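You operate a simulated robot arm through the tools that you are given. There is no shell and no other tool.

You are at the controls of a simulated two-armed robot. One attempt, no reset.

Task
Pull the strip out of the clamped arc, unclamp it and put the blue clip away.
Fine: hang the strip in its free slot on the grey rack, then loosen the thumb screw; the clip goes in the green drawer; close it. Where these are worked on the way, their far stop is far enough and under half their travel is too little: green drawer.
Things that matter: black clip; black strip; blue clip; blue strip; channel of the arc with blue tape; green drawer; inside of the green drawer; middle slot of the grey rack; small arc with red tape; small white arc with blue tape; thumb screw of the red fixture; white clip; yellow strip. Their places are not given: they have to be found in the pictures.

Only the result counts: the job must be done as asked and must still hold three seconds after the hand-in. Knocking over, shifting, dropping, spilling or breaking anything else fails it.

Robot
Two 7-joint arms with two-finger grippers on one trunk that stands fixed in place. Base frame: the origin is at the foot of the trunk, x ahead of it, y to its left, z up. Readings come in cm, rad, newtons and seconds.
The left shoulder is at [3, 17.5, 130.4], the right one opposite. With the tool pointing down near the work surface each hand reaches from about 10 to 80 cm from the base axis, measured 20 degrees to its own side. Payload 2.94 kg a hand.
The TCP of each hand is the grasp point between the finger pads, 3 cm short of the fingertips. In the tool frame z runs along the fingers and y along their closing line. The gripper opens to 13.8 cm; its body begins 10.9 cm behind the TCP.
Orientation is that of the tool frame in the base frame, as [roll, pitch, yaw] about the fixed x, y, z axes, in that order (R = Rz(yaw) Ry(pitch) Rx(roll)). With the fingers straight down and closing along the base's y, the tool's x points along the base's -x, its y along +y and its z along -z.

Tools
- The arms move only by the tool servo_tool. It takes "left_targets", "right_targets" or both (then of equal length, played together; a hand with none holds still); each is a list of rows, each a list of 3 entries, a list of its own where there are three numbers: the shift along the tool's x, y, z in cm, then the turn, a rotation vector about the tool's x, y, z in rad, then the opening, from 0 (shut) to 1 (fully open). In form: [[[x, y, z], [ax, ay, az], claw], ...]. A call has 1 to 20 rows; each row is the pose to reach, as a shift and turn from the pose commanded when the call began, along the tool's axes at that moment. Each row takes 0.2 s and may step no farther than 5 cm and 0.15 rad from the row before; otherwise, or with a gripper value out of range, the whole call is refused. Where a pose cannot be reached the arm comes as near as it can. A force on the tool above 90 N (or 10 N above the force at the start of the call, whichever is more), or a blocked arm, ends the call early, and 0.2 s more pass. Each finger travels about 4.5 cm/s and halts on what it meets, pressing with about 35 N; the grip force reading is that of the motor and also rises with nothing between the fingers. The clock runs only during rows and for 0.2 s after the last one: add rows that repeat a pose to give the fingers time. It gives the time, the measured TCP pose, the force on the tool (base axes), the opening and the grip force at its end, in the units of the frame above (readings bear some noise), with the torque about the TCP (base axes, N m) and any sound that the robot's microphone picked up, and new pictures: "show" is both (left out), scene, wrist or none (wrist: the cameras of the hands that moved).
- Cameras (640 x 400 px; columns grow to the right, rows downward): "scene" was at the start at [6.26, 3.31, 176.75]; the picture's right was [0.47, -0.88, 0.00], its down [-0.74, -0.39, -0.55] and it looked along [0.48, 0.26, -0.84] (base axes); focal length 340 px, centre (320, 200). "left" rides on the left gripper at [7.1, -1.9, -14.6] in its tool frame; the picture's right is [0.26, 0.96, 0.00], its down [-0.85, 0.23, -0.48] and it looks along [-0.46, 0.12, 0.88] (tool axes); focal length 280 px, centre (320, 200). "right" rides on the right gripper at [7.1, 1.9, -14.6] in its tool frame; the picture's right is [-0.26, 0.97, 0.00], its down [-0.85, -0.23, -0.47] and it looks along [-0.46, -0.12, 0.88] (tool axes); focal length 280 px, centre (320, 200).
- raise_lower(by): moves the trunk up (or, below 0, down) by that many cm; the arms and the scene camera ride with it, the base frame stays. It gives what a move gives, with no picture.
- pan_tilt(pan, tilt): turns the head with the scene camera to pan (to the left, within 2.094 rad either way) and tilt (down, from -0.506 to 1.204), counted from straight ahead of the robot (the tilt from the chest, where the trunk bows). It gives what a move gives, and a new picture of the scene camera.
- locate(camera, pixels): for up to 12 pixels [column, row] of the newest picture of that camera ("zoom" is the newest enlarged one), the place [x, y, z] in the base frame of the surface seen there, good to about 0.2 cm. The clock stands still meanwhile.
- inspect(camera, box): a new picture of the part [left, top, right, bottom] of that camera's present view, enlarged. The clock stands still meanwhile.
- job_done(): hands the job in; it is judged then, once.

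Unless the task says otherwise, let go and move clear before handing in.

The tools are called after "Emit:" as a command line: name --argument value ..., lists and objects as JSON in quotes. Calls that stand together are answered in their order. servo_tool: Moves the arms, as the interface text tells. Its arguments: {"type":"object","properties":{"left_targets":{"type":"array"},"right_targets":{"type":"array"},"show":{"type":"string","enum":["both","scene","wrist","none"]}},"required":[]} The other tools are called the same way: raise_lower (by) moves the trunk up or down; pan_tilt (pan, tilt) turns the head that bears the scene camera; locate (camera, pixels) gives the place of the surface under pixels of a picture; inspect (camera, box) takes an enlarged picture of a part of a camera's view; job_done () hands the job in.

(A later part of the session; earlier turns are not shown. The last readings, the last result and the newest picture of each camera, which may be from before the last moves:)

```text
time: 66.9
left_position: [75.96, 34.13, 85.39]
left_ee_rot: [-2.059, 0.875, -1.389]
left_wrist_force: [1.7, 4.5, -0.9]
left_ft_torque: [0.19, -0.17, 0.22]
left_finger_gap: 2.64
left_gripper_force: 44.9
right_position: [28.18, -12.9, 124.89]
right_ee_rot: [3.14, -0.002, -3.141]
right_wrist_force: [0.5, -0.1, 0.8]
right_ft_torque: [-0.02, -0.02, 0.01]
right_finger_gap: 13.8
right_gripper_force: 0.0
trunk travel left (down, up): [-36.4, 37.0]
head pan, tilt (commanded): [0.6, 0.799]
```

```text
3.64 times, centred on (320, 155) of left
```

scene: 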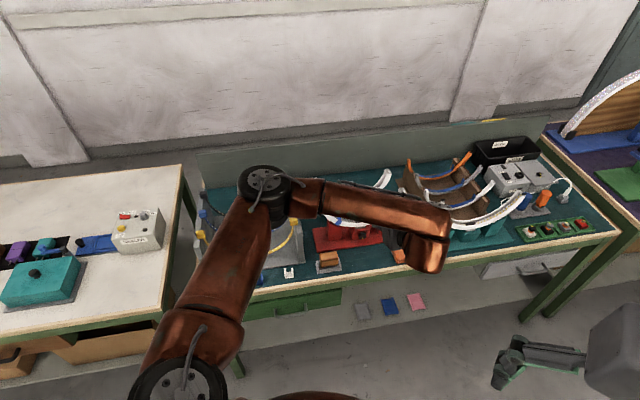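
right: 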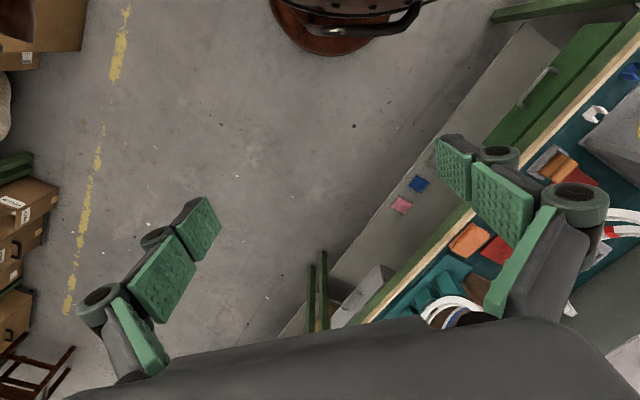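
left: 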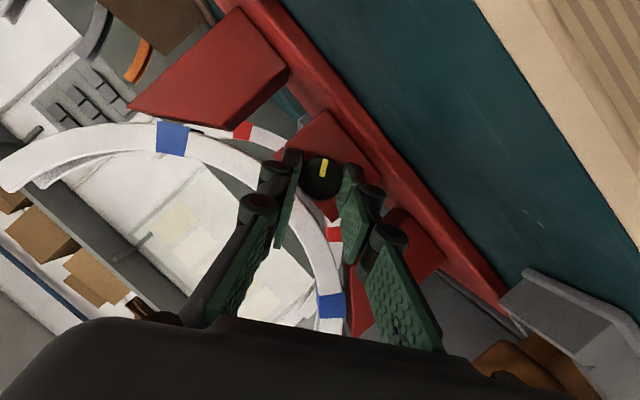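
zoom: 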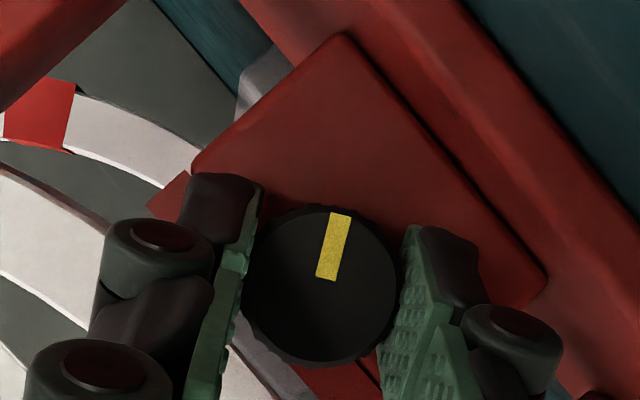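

The knob turned together with the hand with little torque. I'll continue turning a further 1.0 rad.

Emit:
servo_tool --left_targets '[[[0.01, 0.1, 0.0], [0.047, 0, -0.121], 0.05], [[0.03, 0.21, 0.01], [0.094, 0, -0.242], 0.05], [[0.06, 0.3, 0.02], [0.141, 0, -0.363], 0.05], [[0.1, 0.4, 0.04], [0.188, 0, -0.485], 0.05], [[0.15, 0.48, 0.06], [0.235, 0, -0.606], 0.05], [[0.21, 0.56, 0.08], [0.282, 0, -0.727], 0.05], [[0.29, 0.63, 0.11], [0.329, 0, -0.848], 0.05], [[0.35, 0.67, 0.13], [0.362, 0, -0.932], 0.05], [[0.35, 0.67, 0.13], [0.362, 0, -0.932], 0.05]]' --show "wrist"

Emit:
inspect --camera "left" --box '[240, 100, 400, 210]'

```text
time: 68.9
left_position: [75.72, 34.29, 84.8]
left_ee_rot: [-1.562, -0.027, -1.158]
left_wrist_force: [2.4, 10.9, 39.7]
left_ft_torque: [-2.56, 15.09, -2.58]
left_finger_gap: 2.65
left_gripper_force: 45.4
right_position: [28.0, -12.9, 125.07]
right_ee_rot: [3.139, 0.002, 3.141]
right_wrist_force: [0.4, -0.2, 0.5]
right_ft_torque: [0.0, 0.05, 0.02]
right_finger_gap: 13.79
right_gripper_force: 0.1
trunk travel left (down, up): [-36.4, 37.0]
head pan, tilt (commanded): [0.6, 0.799]
```

left: 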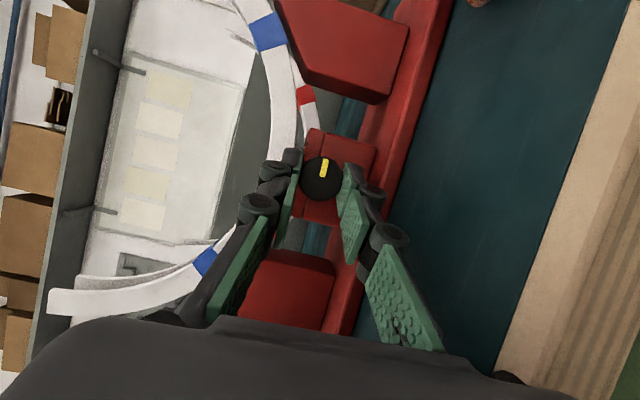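

```text
3.64 times, centred on (320, 155) of left
```

zoom: 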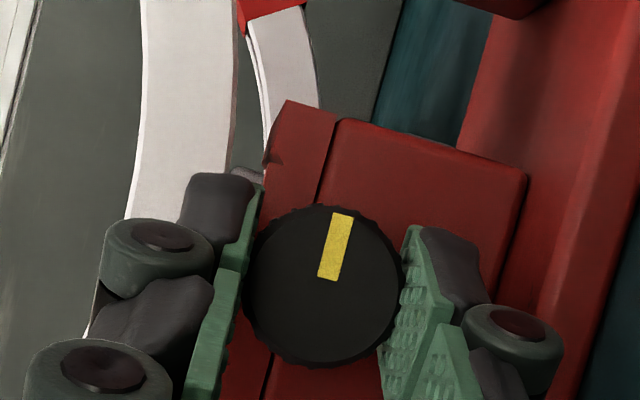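

The knob has turned ~1.6 rad, but the 40 N upward force and 15 N·m torque show the hand's body now presses on the bench edge. I'll rotate back 0.3 rad and check the force before releasing.

Emit:
servo_tool --left_targets '[[[0.01, -0.1, 0.0], [-0.047, 0, 0.121], 0.05], [[0.03, -0.21, 0.01], [-0.094, 0, 0.242], 0.05], [[0.04, -0.24, 0.02], [-0.109, 0, 0.28], 0.05]]' --show "none"

Emit:
inspect --camera "left" --box '[240, 100, 400, 210]'

Emit:
inspect --camera "scene" --box '[250, 140, 450, 280]'

```text
time: 69.7
left_position: [75.83, 34.18, 85.1]
left_ee_rot: [-1.672, 0.251, -1.171]
left_wrist_force: [2.3, 3.2, 8.0]
left_ft_torque: [0.24, -0.36, 0.86]
left_finger_gap: 2.63
left_gripper_force: 44.8
right_position: [28.12, -13.0, 124.88]
right_ee_rot: [3.141, -0.001, 3.141]
right_wrist_force: [-0.4, 0.8, -0.5]
right_ft_torque: [0.01, 0.02, 0.04]
right_finger_gap: 13.82
right_gripper_force: 0.1
trunk travel left (down, up): [-36.4, 37.0]
head pan, tilt (commanded): [0.6, 0.799]
```

```text
3.64 times, centred on (320, 155) of left
```

zoom: 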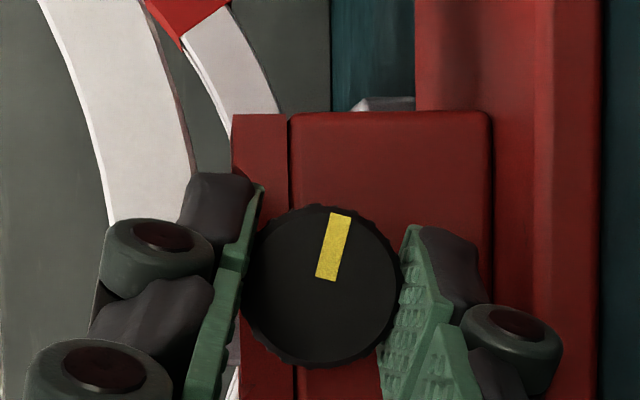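

```text
2.86 times, centred on (350, 210) of scene
```

zoom: 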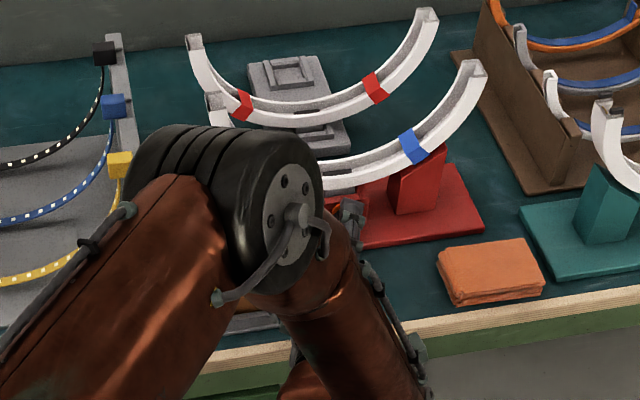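

Torque is relieved. The elbow has swung toward the bench; I'll check its clearance to the arc.

Emit:
locate --camera "scene" --pixels '[[318, 190], [340, 215], [300, 175], [330, 180], [345, 200], [350, 250], [365, 235], [320, 230], [290, 170]]'

Emit:
inspect --camera "right" --box '[300, 0, 640, 320]'

```text
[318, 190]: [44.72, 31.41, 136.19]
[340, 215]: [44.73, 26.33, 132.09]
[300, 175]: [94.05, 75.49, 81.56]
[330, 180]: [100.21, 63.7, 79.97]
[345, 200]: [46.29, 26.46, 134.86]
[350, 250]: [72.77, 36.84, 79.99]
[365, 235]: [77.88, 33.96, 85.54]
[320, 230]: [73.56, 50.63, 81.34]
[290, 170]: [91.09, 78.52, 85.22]
```

```text
1.25 times, centred on (470, 160) of right
```

zoom: 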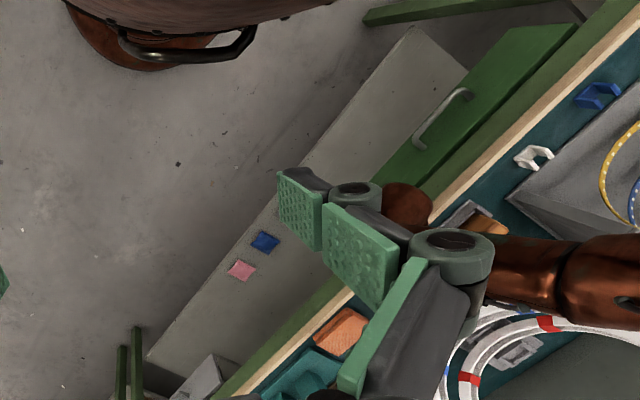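

The elbow is well clear (z≈133, in front of the bench); it was the hand's body on the bench edge. I'll open slightly, back off along the hand axis, then rotate the hand back for another grip.

Emit:
servo_tool --left_targets '[[[0, 0, 0], [0, 0, 0], 0.2], [[0, 0, 0], [0, 0, 0], 0.25], [[0, 0, 0], [0, 0, 0], 0.25], [[0, 0, -1.0], [0, 0, 0], 0.25], [[0, 0, -2.5], [0, 0, 0], 0.28], [[0, 0, -4.0], [0, 0, 0], 0.3]]' --show "wrist"

Emit:
inspect --camera "left" --box '[240, 80, 400, 190]'

```text
time: 71.1
left_position: [72.28, 32.59, 85.29]
left_ee_rot: [-1.674, 0.25, -1.169]
left_wrist_force: [-0.4, -0.7, 0.5]
left_ft_torque: [-0.01, 0.0, -0.01]
left_finger_gap: 4.15
left_gripper_force: 0.2
right_position: [28.21, -12.87, 124.88]
right_ee_rot: [3.14, 0.0, -3.141]
right_wrist_force: [-0.2, 0.0, 0.6]
right_ft_torque: [0.01, 0.02, 0.02]
right_finger_gap: 13.79
right_gripper_force: 0.0
trunk travel left (down, up): [-36.4, 37.0]
head pan, tilt (commanded): [0.6, 0.799]
```

left: 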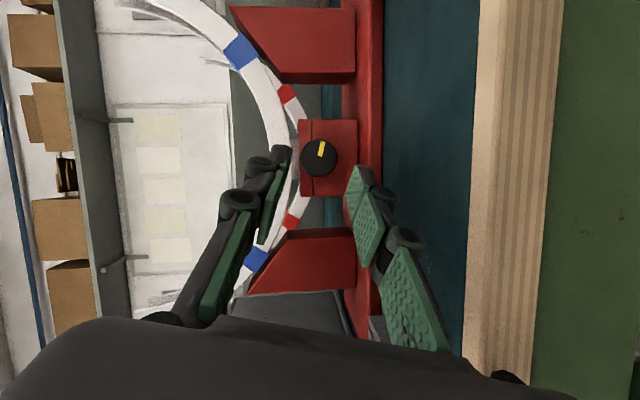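

```text
3.64 times, centred on (320, 135) of left
```

zoom: 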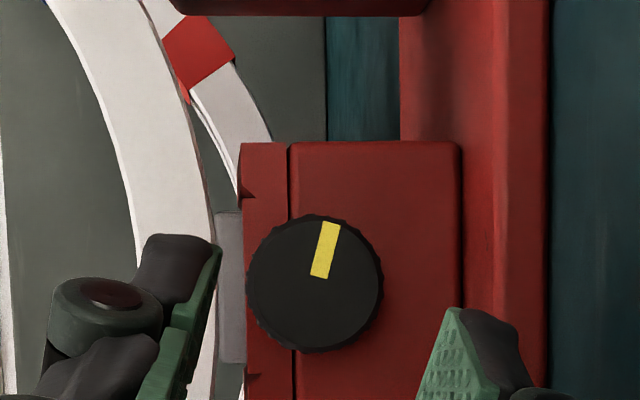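

The yellow mark has turned about 75° relative to the fixture. I'll rotate the hand back about 1.9 rad (free of the knob) to take another bite.

Emit:
servo_tool --left_targets '[[[0.02, -0.308, 0.008], [-0.0491, 0, 0.1265], 0.35], [[0.078, -0.611, 0.03], [-0.0982, 0, 0.2529], 0.38], [[0.174, -0.903, 0.068], [-0.1474, 0, 0.3794], 0.4], [[0.305, -1.178, 0.119], [-0.1965, 0, 0.5059], 0.4], [[0.471, -1.431, 0.183], [-0.2456, 0, 0.6324], 0.4], [[0.666, -1.658, 0.259], [-0.2947, 0, 0.7588], 0.4], [[0.889, -1.855, 0.346], [-0.3439, 0, 0.8854], 0.4], [[1.135, -2.017, 0.442], [-0.393, 0, 1.0119], 0.4], [[1.398, -2.142, 0.545], [-0.4421, 0, 1.1383], 0.4], [[1.674, -2.228, 0.652], [-0.4913, 0, 1.2648], 0.4], [[1.959, -2.273, 0.764], [-0.5404, 0, 1.3913], 0.4], [[2.248, -2.276, 0.876], [-0.5895, 0, 1.5178], 0.4], [[2.533, -2.238, 0.987], [-0.6386, 0, 1.6442], 0.4], [[2.81, -2.16, 1.095], [-0.6878, 0, 1.7708], 0.4], [[2.81, -2.16, 1.095], [-0.6878, 0, 1.7708], 0.4]]' --show "wrist"

Emit:
inspect --camera "left" --box '[220, 60, 420, 200]'

```text
time: 74.3
left_position: [74.68, 30.2, 86.57]
left_ee_rot: [2.063, 0.877, 2.963]
left_wrist_force: [0.4, 0.2, -0.3]
left_ft_torque: [-0.08, 0.03, 0.02]
left_finger_gap: 5.56
left_gripper_force: 0.0
right_position: [28.17, -12.86, 124.86]
right_ee_rot: [3.138, 0.0, -3.142]
right_wrist_force: [0.0, -0.3, -1.0]
right_ft_torque: [-0.04, -0.02, 0.01]
right_finger_gap: 13.8
right_gripper_force: 0.0
trunk travel left (down, up): [-36.4, 37.0]
head pan, tilt (commanded): [0.6, 0.799]
```

left: 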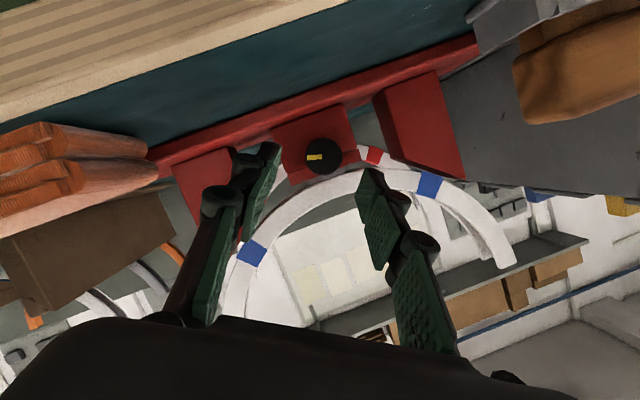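

```text
2.86 times, centred on (320, 130) of left
```

zoom: 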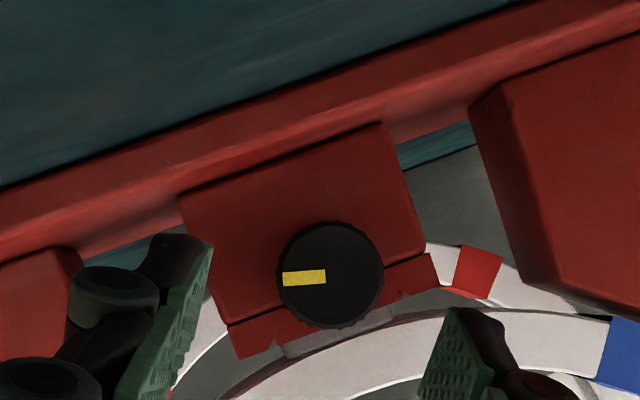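

Emit:
locate --camera "left" --pixels '[[150, 145], [165, 175], [100, 150], [322, 156], [310, 157], [340, 150], [268, 150], [368, 172], [160, 160]]'

```text
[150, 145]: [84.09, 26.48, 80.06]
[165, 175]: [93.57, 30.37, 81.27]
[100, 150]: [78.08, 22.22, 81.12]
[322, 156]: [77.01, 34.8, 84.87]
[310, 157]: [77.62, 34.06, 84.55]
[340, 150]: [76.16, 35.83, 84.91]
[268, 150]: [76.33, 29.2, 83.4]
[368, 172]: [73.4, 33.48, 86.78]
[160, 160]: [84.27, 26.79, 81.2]
```

Sponge is well clear (a≥39). Projected along the approach the fingers will land centred on the knob, so I'll advance 4 cm and close.

Emit:
servo_tool --left_targets '[[[0, 0, 1.5], [0, 0, 0], 0.4], [[0, 0, 3.0], [0, 0, 0], 0.4], [[0, 0, 4.0], [0, 0, 0], 0.4], [[0, 0, 4.0], [0, 0, 0], 0.25], [[0, 0, 4.0], [0, 0, 0], 0.15], [[0, 0, 4.0], [0, 0, 0], 0.05], [[0, 0, 4.0], [0, 0, 0], 0.05], [[0, 0, 4.0], [0, 0, 0], 0.05]]' --show "none"

Emit:
inspect --camera "left" --box '[240, 100, 400, 210]'

```text
time: 76.1
left_position: [76.51, 33.55, 85.37]
left_ee_rot: [2.06, 0.876, 2.963]
left_wrist_force: [-9.1, 9.4, 7.5]
left_ft_torque: [0.15, 0.02, 0.35]
left_finger_gap: 2.64
left_gripper_force: 45.1
right_position: [28.01, -12.83, 124.99]
right_ee_rot: [3.141, -0.001, -3.141]
right_wrist_force: [0.4, -0.1, -0.6]
right_ft_torque: [0.0, -0.01, 0.01]
right_finger_gap: 13.78
right_gripper_force: 0.0
trunk travel left (down, up): [-36.4, 37.0]
head pan, tilt (commanded): [0.6, 0.799]
```

```text
3.64 times, centred on (320, 155) of left
```

zoom: 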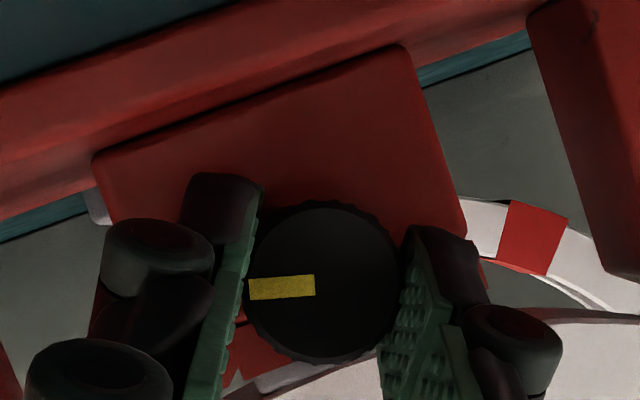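

Gripped again (2.64 cm). I'll turn another 1.4 rad counter-clockwise.

Emit:
servo_tool --left_targets '[[[0.01, 0.112, 0.003], [0.0507, 0, -0.1305], 0.05], [[0.03, 0.221, 0.011], [0.1014, 0, -0.261], 0.05], [[0.065, 0.326, 0.025], [0.152, 0, -0.3914], 0.05], [[0.114, 0.425, 0.044], [0.2027, 0, -0.5219], 0.05], [[0.175, 0.515, 0.068], [0.2534, 0, -0.6524], 0.05], [[0.248, 0.596, 0.096], [0.3041, 0, -0.7829], 0.05], [[0.331, 0.664, 0.129], [0.3548, 0, -0.9134], 0.05], [[0.422, 0.72, 0.164], [0.4054, 0, -1.0438], 0.05], [[0.519, 0.762, 0.202], [0.4561, 0, -1.1743], 0.05], [[0.619, 0.788, 0.241], [0.5068, 0, -1.3048], 0.05], [[0.619, 0.788, 0.241], [0.5068, 0, -1.3048], 0.05]]' --show "none"

Emit:
inspect --camera "left" --box '[240, 100, 400, 210]'

```text
time: 78.5
left_position: [75.88, 34.01, 85.37]
left_ee_rot: [-1.91, 0.701, -1.284]
left_wrist_force: [-20.1, 5.3, 7.5]
left_ft_torque: [0.08, 0.07, 0.35]
left_finger_gap: 2.6
left_gripper_force: 45.1
right_position: [27.82, -12.97, 124.94]
right_ee_rot: [3.141, 0.002, 3.14]
right_wrist_force: [-0.1, -0.5, 0.3]
right_ft_torque: [-0.05, 0.0, -0.04]
right_finger_gap: 13.8
right_gripper_force: 0.1
trunk travel left (down, up): [-36.4, 37.0]
head pan, tilt (commanded): [0.6, 0.799]
```

```text
3.64 times, centred on (320, 155) of left
```

zoom: 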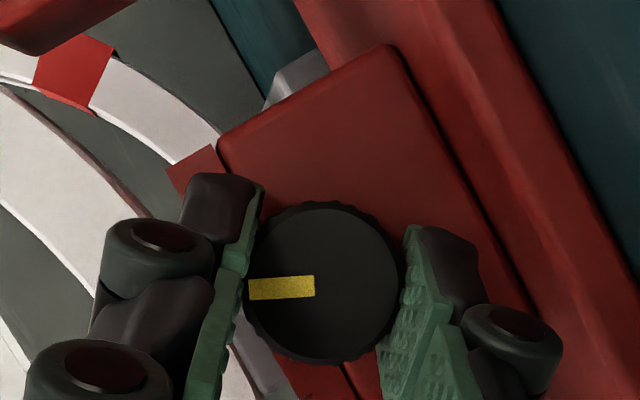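

The knob follows; total about 2.7 rad now. I'll ease the side force and turn another 0.42 rad.

Emit:
servo_tool --left_targets '[[[-0.06, 0.1, -0.13], [0, 0, 0], 0.05], [[-0.05, 0.217, -0.13], [0.0507, 0, -0.1305], 0.05], [[-0.03, 0.326, -0.12], [0.1014, 0, -0.261], 0.05], [[0.005, 0.431, -0.11], [0.152, 0, -0.3914], 0.05], [[0.005, 0.431, -0.11], [0.152, 0, -0.3914], 0.05]]' --show "none"

Emit:
inspect --camera "left" --box '[240, 100, 400, 210]'

```text
time: 79.7
left_position: [75.67, 34.12, 85.07]
left_ee_rot: [-1.705, 0.319, -1.18]
left_wrist_force: [-7.3, 1.9, 4.6]
left_ft_torque: [-0.06, 0.0, -0.18]
left_finger_gap: 2.67
left_gripper_force: 45.2
right_position: [28.07, -13.02, 124.81]
right_ee_rot: [3.14, 0.001, 3.14]
right_wrist_force: [0.4, -0.1, -0.4]
right_ft_torque: [0.0, -0.03, -0.02]
right_finger_gap: 13.8
right_gripper_force: 0.0
trunk travel left (down, up): [-36.4, 37.0]
head pan, tilt (commanded): [0.6, 0.799]
```

```text
3.64 times, centred on (320, 155) of left
```

zoom: 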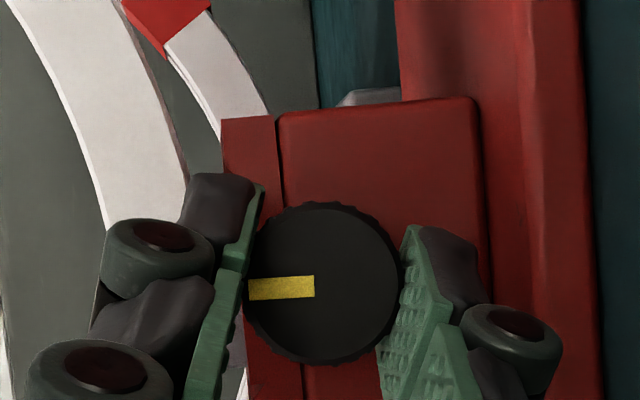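

The mark now points up (about 180° turned) and there's still no stop. I'll release, swing the hand back and take another bite.

Emit:
servo_tool --left_targets '[[[0, 0, 0], [0, 0, 0], 0.2], [[0, 0, 0], [0, 0, 0], 0.25], [[0, 0, 0], [0, 0, 0], 0.25], [[0, 0, -2], [0, 0, 0], 0.28], [[0, 0, -4], [0, 0, 0], 0.3], [[0.018, -0.3, -3.993], [-0.0478, 0, 0.1231], 0.32], [[0.074, -0.596, -3.971], [-0.0957, 0, 0.2463], 0.34], [[0.165, -0.88, -3.936], [-0.1435, 0, 0.3695], 0.36], [[0.29, -1.15, -3.887], [-0.1914, 0, 0.4927], 0.36], [[0.447, -1.399, -3.826], [-0.2392, 0, 0.6158], 0.36], [[0.634, -1.624, -3.753], [-0.287, 0, 0.739], 0.36], [[0.846, -1.821, -3.67], [-0.3349, 0, 0.8621], 0.36], [[1.081, -1.986, -3.579], [-0.3827, 0, 0.9852], 0.36], [[1.334, -2.116, -3.48], [-0.4305, 0, 1.1084], 0.36], [[1.601, -2.21, -3.376], [-0.4784, 0, 1.2316], 0.36], [[1.876, -2.264, -3.269], [-0.5262, 0, 1.3548], 0.36], [[2.157, -2.28, -3.16], [-0.574, 0, 1.4779], 0.36], [[2.437, -2.255, -3.051], [-0.6219, 0, 1.6011], 0.36], [[2.711, -2.192, -2.944], [-0.6697, 0, 1.7242], 0.36]]' --show "wrist"

Emit:
inspect --camera "left" --box '[220, 60, 420, 200]'

```text
time: 83.7
left_position: [74.56, 30.05, 86.51]
left_ee_rot: [2.034, 0.849, 2.941]
left_wrist_force: [-0.2, -0.6, 0.2]
left_ft_torque: [0.01, 0.0, 0.03]
left_finger_gap: 4.99
left_gripper_force: 0.1
right_position: [28.09, -13.02, 124.76]
right_ee_rot: [3.141, -0.001, 3.142]
right_wrist_force: [-0.2, -0.1, -0.5]
right_ft_torque: [0.02, 0.01, 0.0]
right_finger_gap: 13.81
right_gripper_force: 0.1
trunk travel left (down, up): [-36.4, 37.0]
head pan, tilt (commanded): [0.6, 0.799]
```

left: 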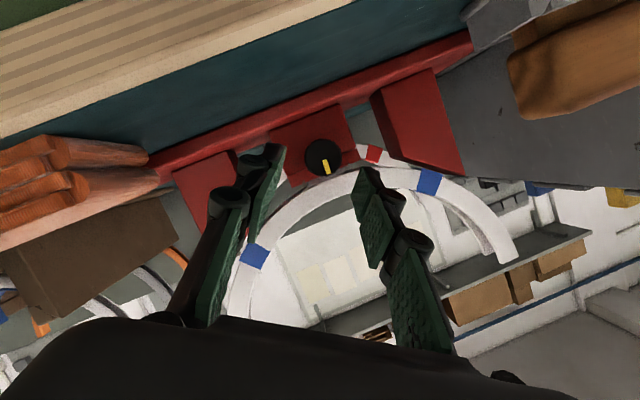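

```text
2.86 times, centred on (320, 130) of left
```

zoom: 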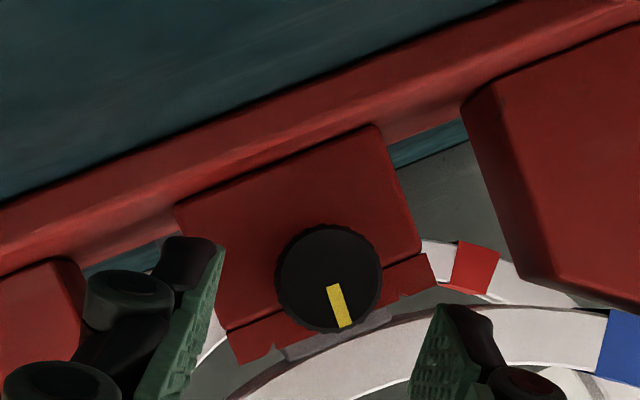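

The mark points up now. Another bite: advance, grip and turn 1.7 rad.

Emit:
servo_tool --left_targets '[[[0, 0, 2.0], [0, 0, 0], 0.36], [[0, 0, 4.0], [0, 0, 0], 0.36], [[0, 0, 4.0], [0, 0, 0], 0.2], [[0, 0, 4.0], [0, 0, 0], 0.1], [[0, 0, 4.0], [0, 0, 0], 0.05], [[0, 0, 4.0], [0, 0, 0], 0.05], [[0.007, 0.113, 4.003], [0.0513, 0, -0.1321], 0.05], [[0.03, 0.224, 4.012], [0.1026, 0, -0.264], 0.05], [[0.066, 0.33, 4.026], [0.1539, 0, -0.3961], 0.05], [[0.117, 0.429, 4.045], [0.2051, 0, -0.5282], 0.05], [[0.179, 0.52, 4.07], [0.2564, 0, -0.6601], 0.05], [[0.254, 0.601, 4.099], [0.3077, 0, -0.7922], 0.05], [[0.338, 0.67, 4.131], [0.359, 0, -0.9243], 0.05], [[0.43, 0.725, 4.167], [0.4103, 0, -1.0562], 0.05], [[0.529, 0.765, 4.205], [0.4616, 0, -1.1883], 0.05], [[0.631, 0.79, 4.245], [0.5128, 0, -1.3204], 0.05], [[0.737, 0.8, 4.286], [0.5641, 0, -1.4523], 0.05], [[0.842, 0.793, 4.327], [0.6154, 0, -1.5844], 0.05]]' --show "none"

Emit:
inspect --camera "left" --box '[240, 100, 400, 210]'

```text
time: 87.5
left_position: [75.81, 34.05, 85.12]
left_ee_rot: [-1.771, 0.461, -1.206]
left_wrist_force: [1.7, -1.5, -0.7]
left_ft_torque: [0.5, 0.19, 0.23]
left_finger_gap: 2.61
left_gripper_force: 44.8
right_position: [28.16, -13.0, 124.86]
right_ee_rot: [3.14, -0.004, 3.141]
right_wrist_force: [-0.5, 0.2, 0.6]
right_ft_torque: [0.0, 0.01, 0.02]
right_finger_gap: 13.81
right_gripper_force: 0.2
trunk travel left (down, up): [-36.4, 37.0]
head pan, tilt (commanded): [0.6, 0.799]
```

```text
3.64 times, centred on (320, 155) of left
```

zoom: 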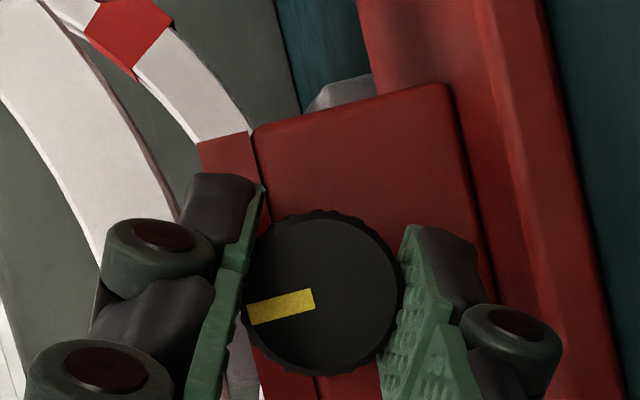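

The mark stayed pointing straight up while the hand slipped around it, so the screw is at its far stop, half a turn from tight. I'll release and withdraw.

Emit:
servo_tool --left_targets '[[[0, 0, 0], [0, 0, 0], 0.2], [[0, 0, 0], [0, 0, 0], 0.25], [[0, 0, 0], [0, 0, 0], 0.25], [[0, 0, -2], [0, 0, 0], 0.28], [[0, 0, -4], [0, 0, 0], 0.3], [[0.0, -0.3, -5.5], [-0.0478, 0, 0.1231], 0.32], [[0.0, -0.6, -7.0], [-0.0957, 0, 0.2463], 0.34], [[0.1, -0.88, -8.5], [-0.1435, 0, 0.3695], 0.36], [[0.2, -1.15, -10], [-0.1914, 0, 0.4927], 0.36], [[0.3, -1.4, -10], [-0.2392, 0, 0.6158], 0.36], [[0.4, -1.62, -10], [-0.287, 0, 0.739], 0.36], [[0.6, -1.82, -10], [-0.3349, 0, 0.8621], 0.36], [[0.8, -1.99, -10], [-0.3827, 0, 0.9852], 0.36], [[0.9, -2.0, -10], [-0.4, 0, 1.03], 0.36]]' --show "both"

Emit:
inspect --camera "left" --box '[200, 20, 440, 180]'

```text
time: 90.5
left_position: [67.79, 28.41, 88.32]
left_ee_rot: [3.044, 1.195, -2.448]
left_wrist_force: [0.1, -0.7, 0.6]
left_ft_torque: [0.0, 0.02, 0.0]
left_finger_gap: 4.97
left_gripper_force: 0.1
right_position: [28.11, -12.96, 124.86]
right_ee_rot: [3.14, -0.003, -3.141]
right_wrist_force: [0.4, 0.3, 0.2]
right_ft_torque: [-0.01, 0.02, -0.01]
right_finger_gap: 13.8
right_gripper_force: 0.0
trunk travel left (down, up): [-36.4, 37.0]
head pan, tilt (commanded): [0.6, 0.799]
```

scene: 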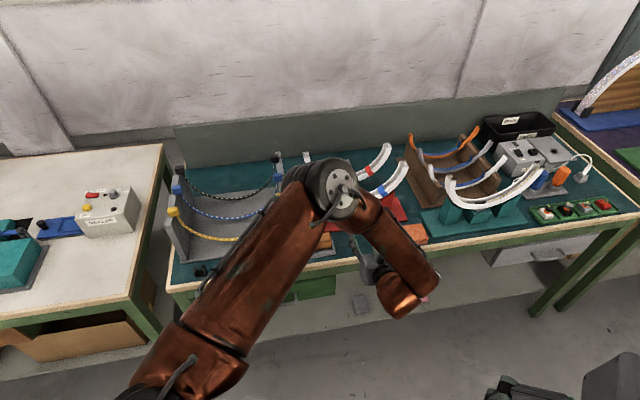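
left: 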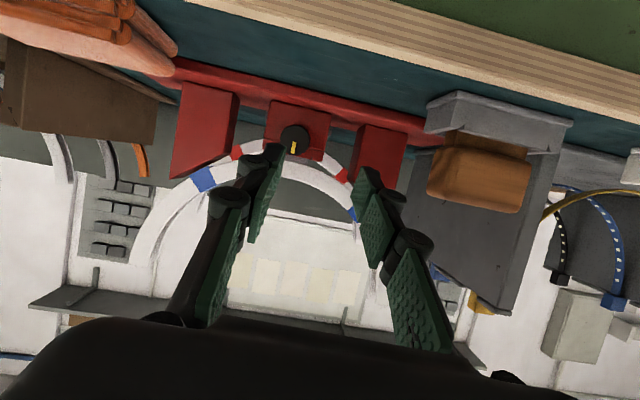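

```text
2.50 times, centred on (320, 100) of left
```

zoom: 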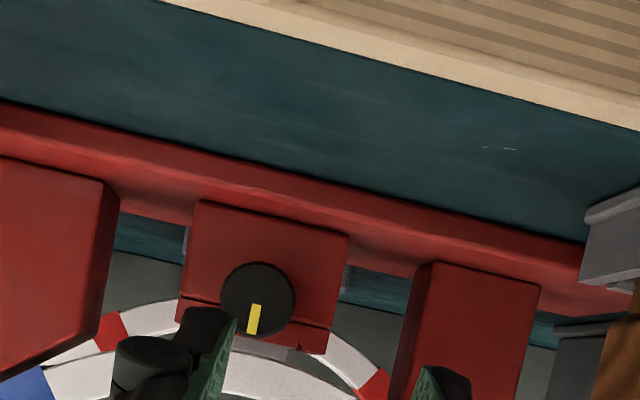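

The mark points up: the screw is loosened. Next the drawer; I'll draw the left hand back and to the left, clear of the bench, to view the handle.

Emit:
servo_tool --left_targets '[[[0, 0, -4], [0, 0, 0], 0.5], [[-0.2, 3.5, -7], [0, 0, 0], 0.5], [[-0.4, 7.0, -10], [0, 0, 0], 0.5], [[-0.6, 10.6, -13], [0, 0, 0], 0.5], [[-0.8, 14.1, -16], [0, 0, 0], 0.5], [[-1.0, 17.6, -19], [0, 0, 0], 0.5], [[-1.2, 21.2, -22], [0, 0, 0], 0.5], [[-1.4, 24.7, -24], [0, 0, 0], 0.5], [[-1.51, 28.2, -25.4], [0, 0, 0], 0.5]]' --show "both"

```text
time: 92.5
left_position: [37.22, 29.8, 98.63]
left_ee_rot: [3.05, 1.194, -2.441]
left_wrist_force: [-0.2, 0.0, -0.6]
left_ft_torque: [0.0, 0.0, -0.03]
left_finger_gap: 6.89
left_gripper_force: 0.0
left hand out of reach, approached as far as the arm can: row 8, 9
right_position: [28.1, -12.79, 124.91]
right_ee_rot: [-3.141, -0.003, -3.141]
right_wrist_force: [0.2, 0.4, -0.2]
right_ft_torque: [-0.02, 0.01, -0.01]
right_finger_gap: 13.81
right_gripper_force: 0.1
trunk travel left (down, up): [-36.4, 37.0]
head pan, tilt (commanded): [0.6, 0.799]
```

scene: 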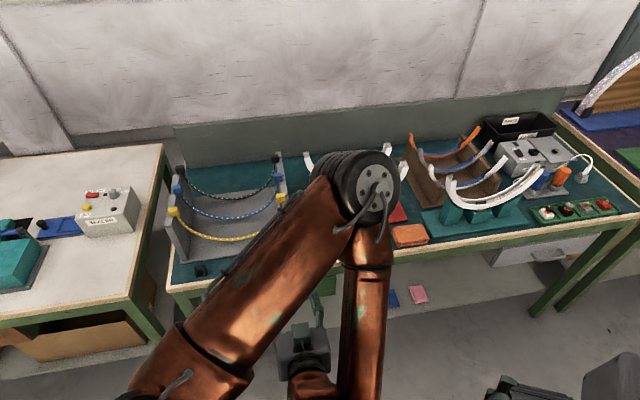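
left: 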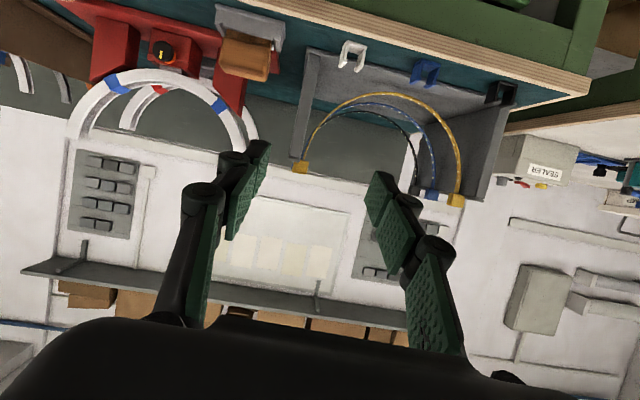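

The arm folded awkwardly here. I'll bring the hand to a downward-pointing pose above the drawer handle area (x≈45, y≈44.5), which should swing the elbow back to the left.

Emit:
servo_tool --left_targets '[[[-1.48, 0.71, 1.88], [0, 0.13, 0], 0.5], [[-2.96, 1.41, 3.76], [0, 0.26, 0], 0.5], [[-4.44, 2.12, 5.64], [0, 0.39, 0], 0.5], [[-5.92, 2.82, 7.53], [0, 0.52, 0], 0.5], [[-7.4, 3.53, 9.41], [0, 0.65, 0], 0.5], [[-8.88, 4.23, 11.29], [0, 0.78, 0], 0.5], [[-10.36, 4.94, 13.17], [0, 0.9, 0], 0.5]]' --show "both"

```text
time: 94.1
left_position: [45.14, 44.49, 103.49]
left_ee_rot: [3.104, 0.296, -2.366]
left_wrist_force: [1.0, -1.0, 0.2]
left_ft_torque: [0.05, 0.03, 0.02]
left_finger_gap: 6.89
left_gripper_force: 0.1
left hand out of reach, approached as far as the arm can: row 1, 2, 3
right_position: [28.25, -13.01, 124.83]
right_ee_rot: [3.138, -0.002, 3.141]
right_wrist_force: [-0.1, -1.4, -0.7]
right_ft_torque: [0.02, 0.09, -0.02]
right_finger_gap: 13.83
right_gripper_force: 0.1
trunk travel left (down, up): [-36.4, 37.0]
head pan, tilt (commanded): [0.6, 0.799]
```

scene: 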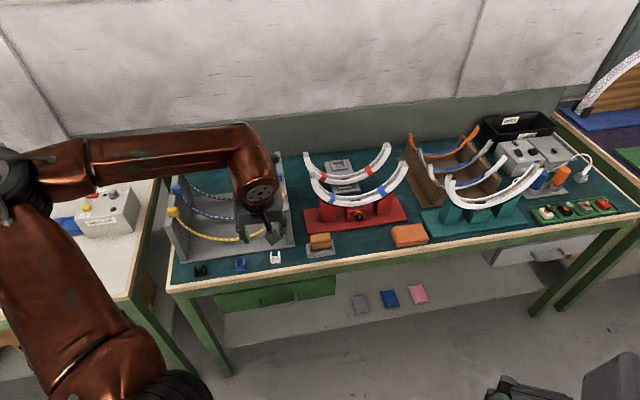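
left: 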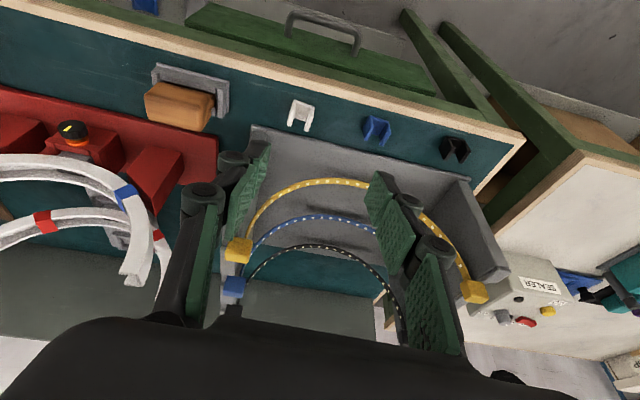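

The elbow is back on the left and the strips are intact. I'll zoom in on the drawer and its handle.

Emit:
inspect --camera "left" --box '[170, 0, 450, 130]'

Emit:
inspect --camera "scene" --box '[190, 230, 350, 330]'

```text
2.29 times, centred on (310, 65) of left
```

zoom: 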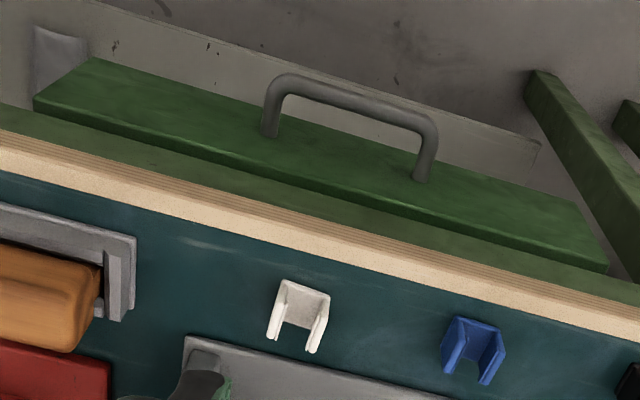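

```text
4.00 times, centred on (270, 280) of scene
```

zoom: 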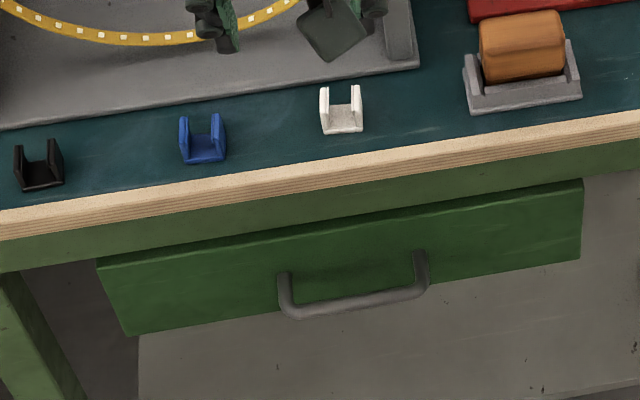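

Emit:
locate --camera "zoom" --pixels '[[288, 305], [350, 302], [420, 292], [285, 280], [420, 262], [350, 270], [200, 280], [500, 230], [110, 265], [580, 185], [120, 330], [575, 250]]'

Emit:
locate --camera "left" --pixels '[[290, 38], [325, 42], [355, 50], [290, 55], [353, 75], [320, 70], [240, 30], [400, 85], [375, 128], [382, 118], [299, 112], [455, 145]]'

```text
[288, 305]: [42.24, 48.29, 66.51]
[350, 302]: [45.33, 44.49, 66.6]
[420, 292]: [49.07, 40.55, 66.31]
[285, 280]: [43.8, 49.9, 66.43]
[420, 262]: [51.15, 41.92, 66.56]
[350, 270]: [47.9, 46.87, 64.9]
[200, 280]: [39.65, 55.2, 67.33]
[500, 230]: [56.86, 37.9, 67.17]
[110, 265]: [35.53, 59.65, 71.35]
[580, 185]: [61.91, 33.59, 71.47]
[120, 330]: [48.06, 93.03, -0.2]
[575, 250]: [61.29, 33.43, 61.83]
```

```text
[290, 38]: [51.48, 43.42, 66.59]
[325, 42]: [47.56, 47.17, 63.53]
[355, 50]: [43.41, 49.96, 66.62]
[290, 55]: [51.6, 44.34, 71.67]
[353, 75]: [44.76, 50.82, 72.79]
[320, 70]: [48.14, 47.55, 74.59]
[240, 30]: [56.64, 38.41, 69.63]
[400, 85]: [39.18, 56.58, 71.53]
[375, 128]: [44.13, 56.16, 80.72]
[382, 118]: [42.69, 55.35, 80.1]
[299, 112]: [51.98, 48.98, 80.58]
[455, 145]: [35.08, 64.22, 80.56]
```

The handle bar runs along the bench at a≈-4.5..6.5, b≈64, z≈66; the drawer front is at b=67. I'll back the hand away from the bench and roll it 90° so the fingers can close above and below the bar.

Emit:
servo_tool --left_targets '[[[1.07, 0, -0.04], [0, 0, 0.143], 0.4], [[2.14, 0, -0.08], [0, 0, 0.286], 0.4], [[3.2, 0, -0.12], [0, 0, 0.428], 0.35], [[4.28, 0, -0.17], [0, 0, 0.571], 0.3], [[5.35, 0, -0.21], [0, 0, 0.714], 0.3], [[6.42, 0, -0.25], [0, 0, 0.857], 0.3], [[7.5, 0, -0.29], [0, 0, 1.0], 0.3], [[8.57, 0, -0.33], [0, 0, 1.142], 0.3], [[9.64, 0, -0.38], [0, 0, 1.285], 0.3], [[10.7, 0, -0.42], [0, 0, 1.428], 0.3], [[11.8, 0, -0.46], [0, 0, 1.57], 0.3]]' --show "both"

```text
time: 96.5
left_position: [36.88, 36.57, 100.52]
left_ee_rot: [2.844, -0.035, 2.354]
left_wrist_force: [-0.9, -0.2, 0.5]
left_ft_torque: [0.02, 0.0, 0.03]
left_finger_gap: 4.15
left_gripper_force: 0.1
right_position: [28.27, -12.89, 124.9]
right_ee_rot: [-3.141, -0.002, -3.14]
right_wrist_force: [0.0, 0.2, -0.8]
right_ft_torque: [0.03, -0.01, -0.05]
right_finger_gap: 13.79
right_gripper_force: 0.0
trunk travel left (down, up): [-36.4, 37.0]
head pan, tilt (commanded): [0.6, 0.799]
```

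scene: 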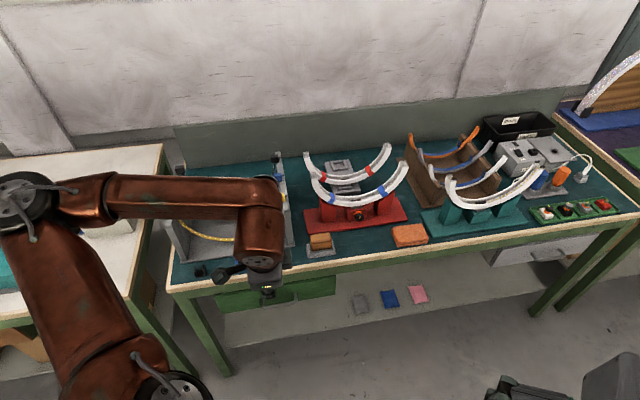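
left: 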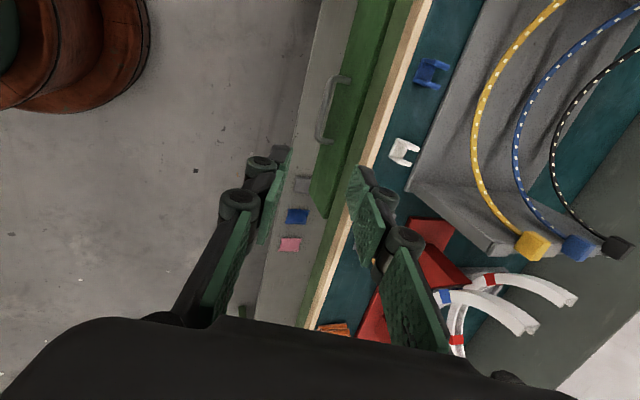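

Good view of the handle. I'll tilt the hand to about 1.1 rad and lower it to a standoff in front of the bar.

Emit:
servo_tool --left_targets '[[[-0.06, -0.5, 3.9], [-0.1, 0, 0], 0.3], [[-0.12, -1.0, 7.8], [-0.2, 0, 0], 0.3], [[-0.19, -1.5, 11.7], [-0.3, 0, 0], 0.3], [[-0.25, -2.0, 15.6], [-0.4, 0, 0], 0.3], [[-0.31, -2.5, 19.5], [-0.5, 0, 0], 0.3], [[-0.37, -3.0, 23.4], [-0.6, 0, 0], 0.3], [[-0.44, -3.5, 27.3], [-0.7, 0, 0], 0.3], [[-0.5, -4.02, 31.2], [-0.8, 0, 0], 0.3], [[-0.5, -4.02, 31.2], [-0.8, 0, 0], 0.3]]' --show "both"

```text
time: 98.5
left_position: [40.14, 40.55, 69.4]
left_ee_rot: [2.041, -0.032, 2.356]
left_wrist_force: [-0.1, 0.3, -0.3]
left_ft_torque: [-0.02, -0.05, -0.03]
left_finger_gap: 4.13
left_gripper_force: 0.0
right_position: [28.03, -12.98, 124.85]
right_ee_rot: [3.139, 0.0, -3.141]
right_wrist_force: [-0.2, 1.2, -0.7]
right_ft_torque: [-0.01, -0.04, -0.02]
right_finger_gap: 13.8
right_gripper_force: 0.1
trunk travel left (down, up): [-36.4, 37.0]
head pan, tilt (commanded): [0.6, 0.799]
```

scene: 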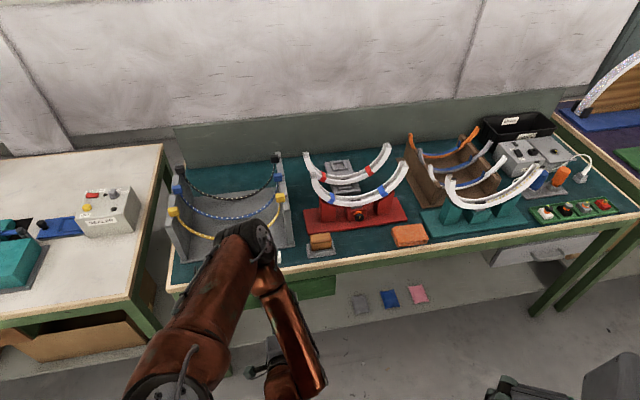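
left: 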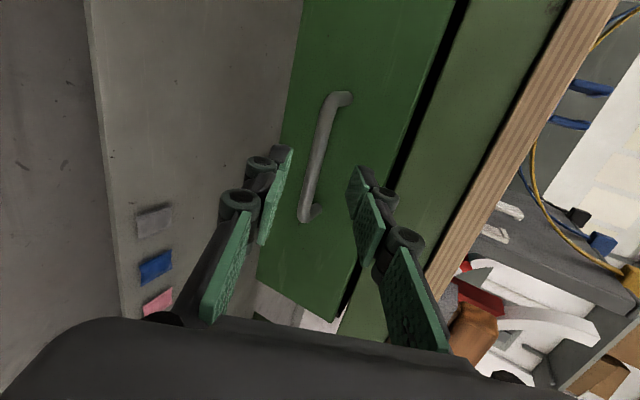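

The handle is straight ahead. I'll check the elbow isn't close to the bench items and measure the bar from here.

Emit:
locate --camera "scene" --pixels '[[258, 238], [268, 250], [240, 235], [285, 300], [300, 340], [270, 265]]'

Emit:
locate --camera "left" --pixels '[[333, 105], [318, 150], [305, 210], [318, 160], [345, 95], [314, 208], [345, 150], [285, 152], [355, 170], [290, 200]]'

Emit:
inspect --camera "left" --box '[230, 70, 410, 250]'

```text
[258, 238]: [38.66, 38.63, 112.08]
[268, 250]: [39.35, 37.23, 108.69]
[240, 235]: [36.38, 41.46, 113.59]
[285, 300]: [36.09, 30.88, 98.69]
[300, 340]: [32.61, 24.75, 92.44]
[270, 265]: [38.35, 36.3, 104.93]
```

```text
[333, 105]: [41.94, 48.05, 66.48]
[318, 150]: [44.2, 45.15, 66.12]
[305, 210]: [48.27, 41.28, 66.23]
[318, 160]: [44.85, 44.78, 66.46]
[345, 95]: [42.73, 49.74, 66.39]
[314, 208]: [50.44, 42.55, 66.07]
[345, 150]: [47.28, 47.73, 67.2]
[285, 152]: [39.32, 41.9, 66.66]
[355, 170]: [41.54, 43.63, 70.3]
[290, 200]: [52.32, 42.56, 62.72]
```

```text
2.22 times, centred on (320, 160) of left
```

zoom: 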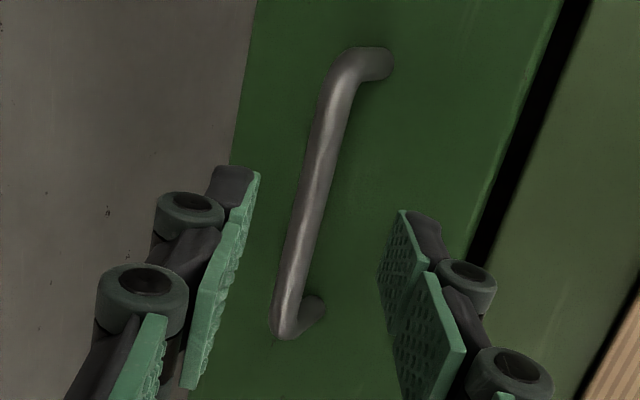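

The bar is at b≈63.75, z≈66.2, and elbow is clear of the bench. I'll advance 5.9 cm along the hand axis and close on the bar.

Emit:
servo_tool --left_targets '[[[0, 0.05, 2.0], [0, 0, 0], 0.3], [[0, 0.1, 4.0], [0, 0, 0], 0.3], [[0, 0.1, 5.9], [0, 0, 0], 0.3], [[0, 0.1, 5.9], [0, 0, 0], 0.2], [[0, 0.1, 5.9], [0, 0, 0], 0.1], [[0, 0.1, 5.9], [0, 0, 0], 0.0], [[0, 0.1, 5.9], [0, 0, 0], 0.0], [[0, 0.1, 5.9], [0, 0, 0], 0.0]]' --show "wrist"

Emit:
inspect --camera "left" --box '[230, 70, 410, 250]'

```text
time: 100.3
left_position: [43.84, 44.48, 66.58]
left_ee_rot: [2.052, -0.033, 2.357]
left_wrist_force: [-4.3, -3.8, -22.0]
left_ft_torque: [-0.83, -0.41, 0.45]
left_finger_gap: 1.13
left_gripper_force: 38.6
right_position: [28.13, -12.83, 124.89]
right_ee_rot: [3.142, -0.001, 3.141]
right_wrist_force: [1.0, 0.1, 0.1]
right_ft_torque: [-0.01, 0.02, -0.01]
right_finger_gap: 13.8
right_gripper_force: 0.1
trunk travel left (down, up): [-36.4, 37.0]
head pan, tilt (commanded): [0.6, 0.799]
```

left: 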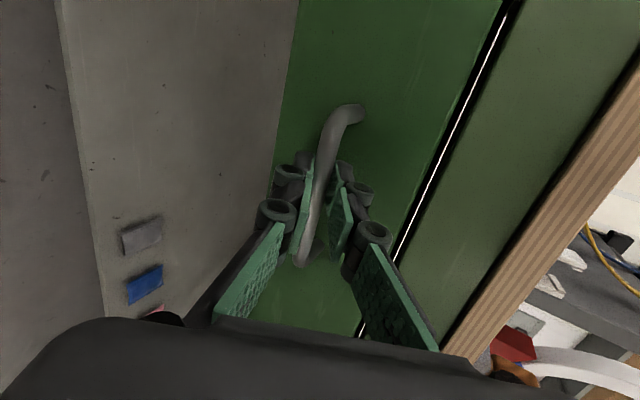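

```text
2.22 times, centred on (320, 160) of left
```

zoom: 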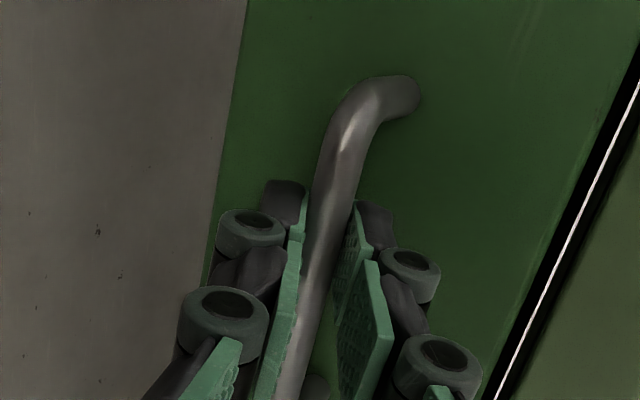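

The bar is held (gap 1.13). I'll pull straight out, 8 cm first, and watch forces.

Emit:
servo_tool --left_targets '[[[0, -0.18, 0.09], [0, 0, 0], 0.0], [[0, -0.63, -0.8], [0, 0, 0], 0.0], [[0, -1.54, -2.58], [0, 0, 0], 0.0], [[0, -2.45, -4.37], [0, 0, 0], 0.0], [[0, -3.36, -6.15], [0, 0, 0], 0.0], [[0, -3.81, -7.04], [0, 0, 0], 0.0]]' --show "both"

```text
time: 101.7
left_position: [38.3, 38.97, 66.82]
left_ee_rot: [2.047, -0.033, 2.355]
left_wrist_force: [-2.5, 5.8, -19.3]
left_ft_torque: [-0.65, -0.34, 0.63]
left_finger_gap: 1.17
left_gripper_force: 38.8
right_position: [28.24, -12.85, 124.87]
right_ee_rot: [3.14, -0.001, 3.14]
right_wrist_force: [0.8, 1.3, -0.2]
right_ft_torque: [0.01, -0.01, -0.03]
right_finger_gap: 13.82
right_gripper_force: 0.1
trunk travel left (down, up): [-36.4, 37.0]
head pan, tilt (commanded): [0.6, 0.799]
```

scene: 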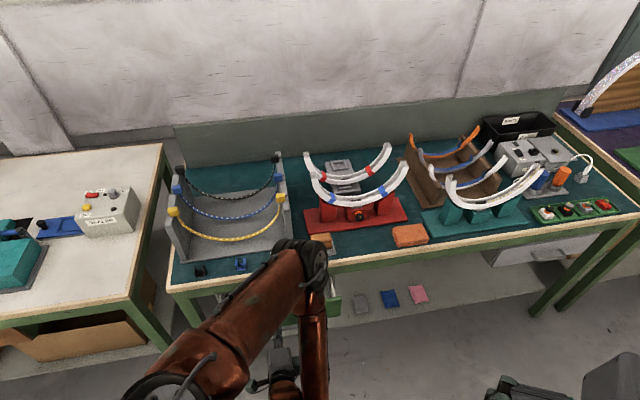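
left: 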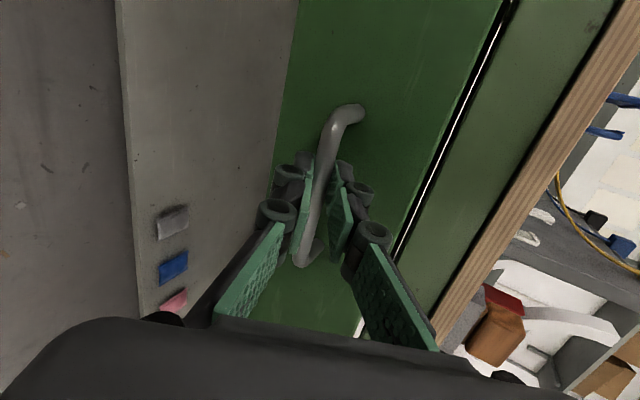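

The drawer is sliding out (7.8 cm so far). I'll keep pulling another 8 cm.

Emit:
servo_tool --left_targets '[[[0, -0.63, -0.8], [0, 0, 0], 0.0], [[0, -1.54, -2.58], [0, 0, 0], 0.0], [[0, -2.45, -4.37], [0, 0, 0], 0.0], [[0, -3.36, -6.15], [0, 0, 0], 0.0], [[0, -3.81, -7.04], [0, 0, 0], 0.0]]' --show "both"

```text
time: 102.9
left_position: [32.68, 33.34, 66.59]
left_ee_rot: [2.041, -0.034, 2.357]
left_wrist_force: [-5.1, 5.6, 10.4]
left_ft_torque: [-0.33, -0.51, 0.85]
left_finger_gap: 1.17
left_gripper_force: 38.6
right_position: [28.03, -12.92, 124.96]
right_ee_rot: [3.141, 0.0, -3.141]
right_wrist_force: [0.2, 0.4, 0.0]
right_ft_torque: [-0.01, 0.04, 0.0]
right_finger_gap: 13.81
right_gripper_force: 0.0
trunk travel left (down, up): [-36.4, 37.0]
head pan, tilt (commanded): [0.6, 0.799]
```

scene: 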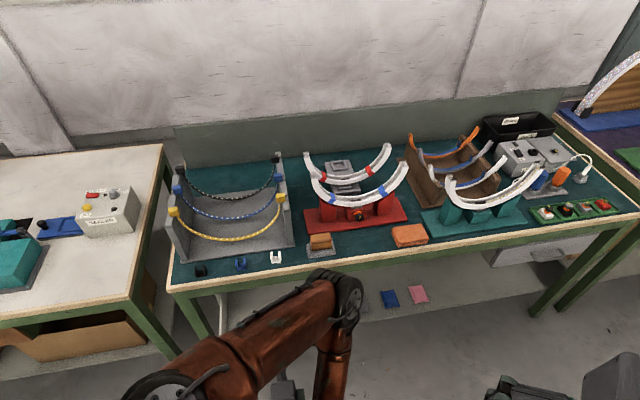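
left: 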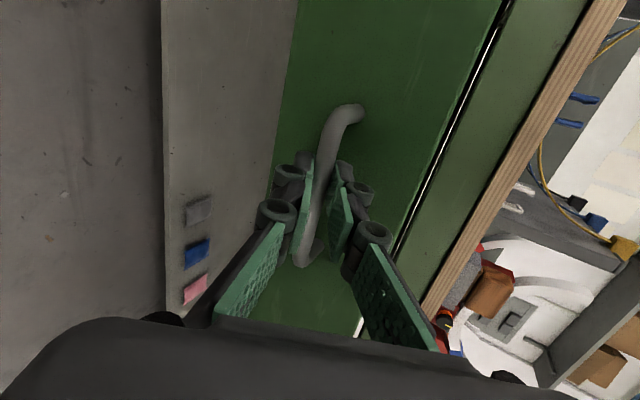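

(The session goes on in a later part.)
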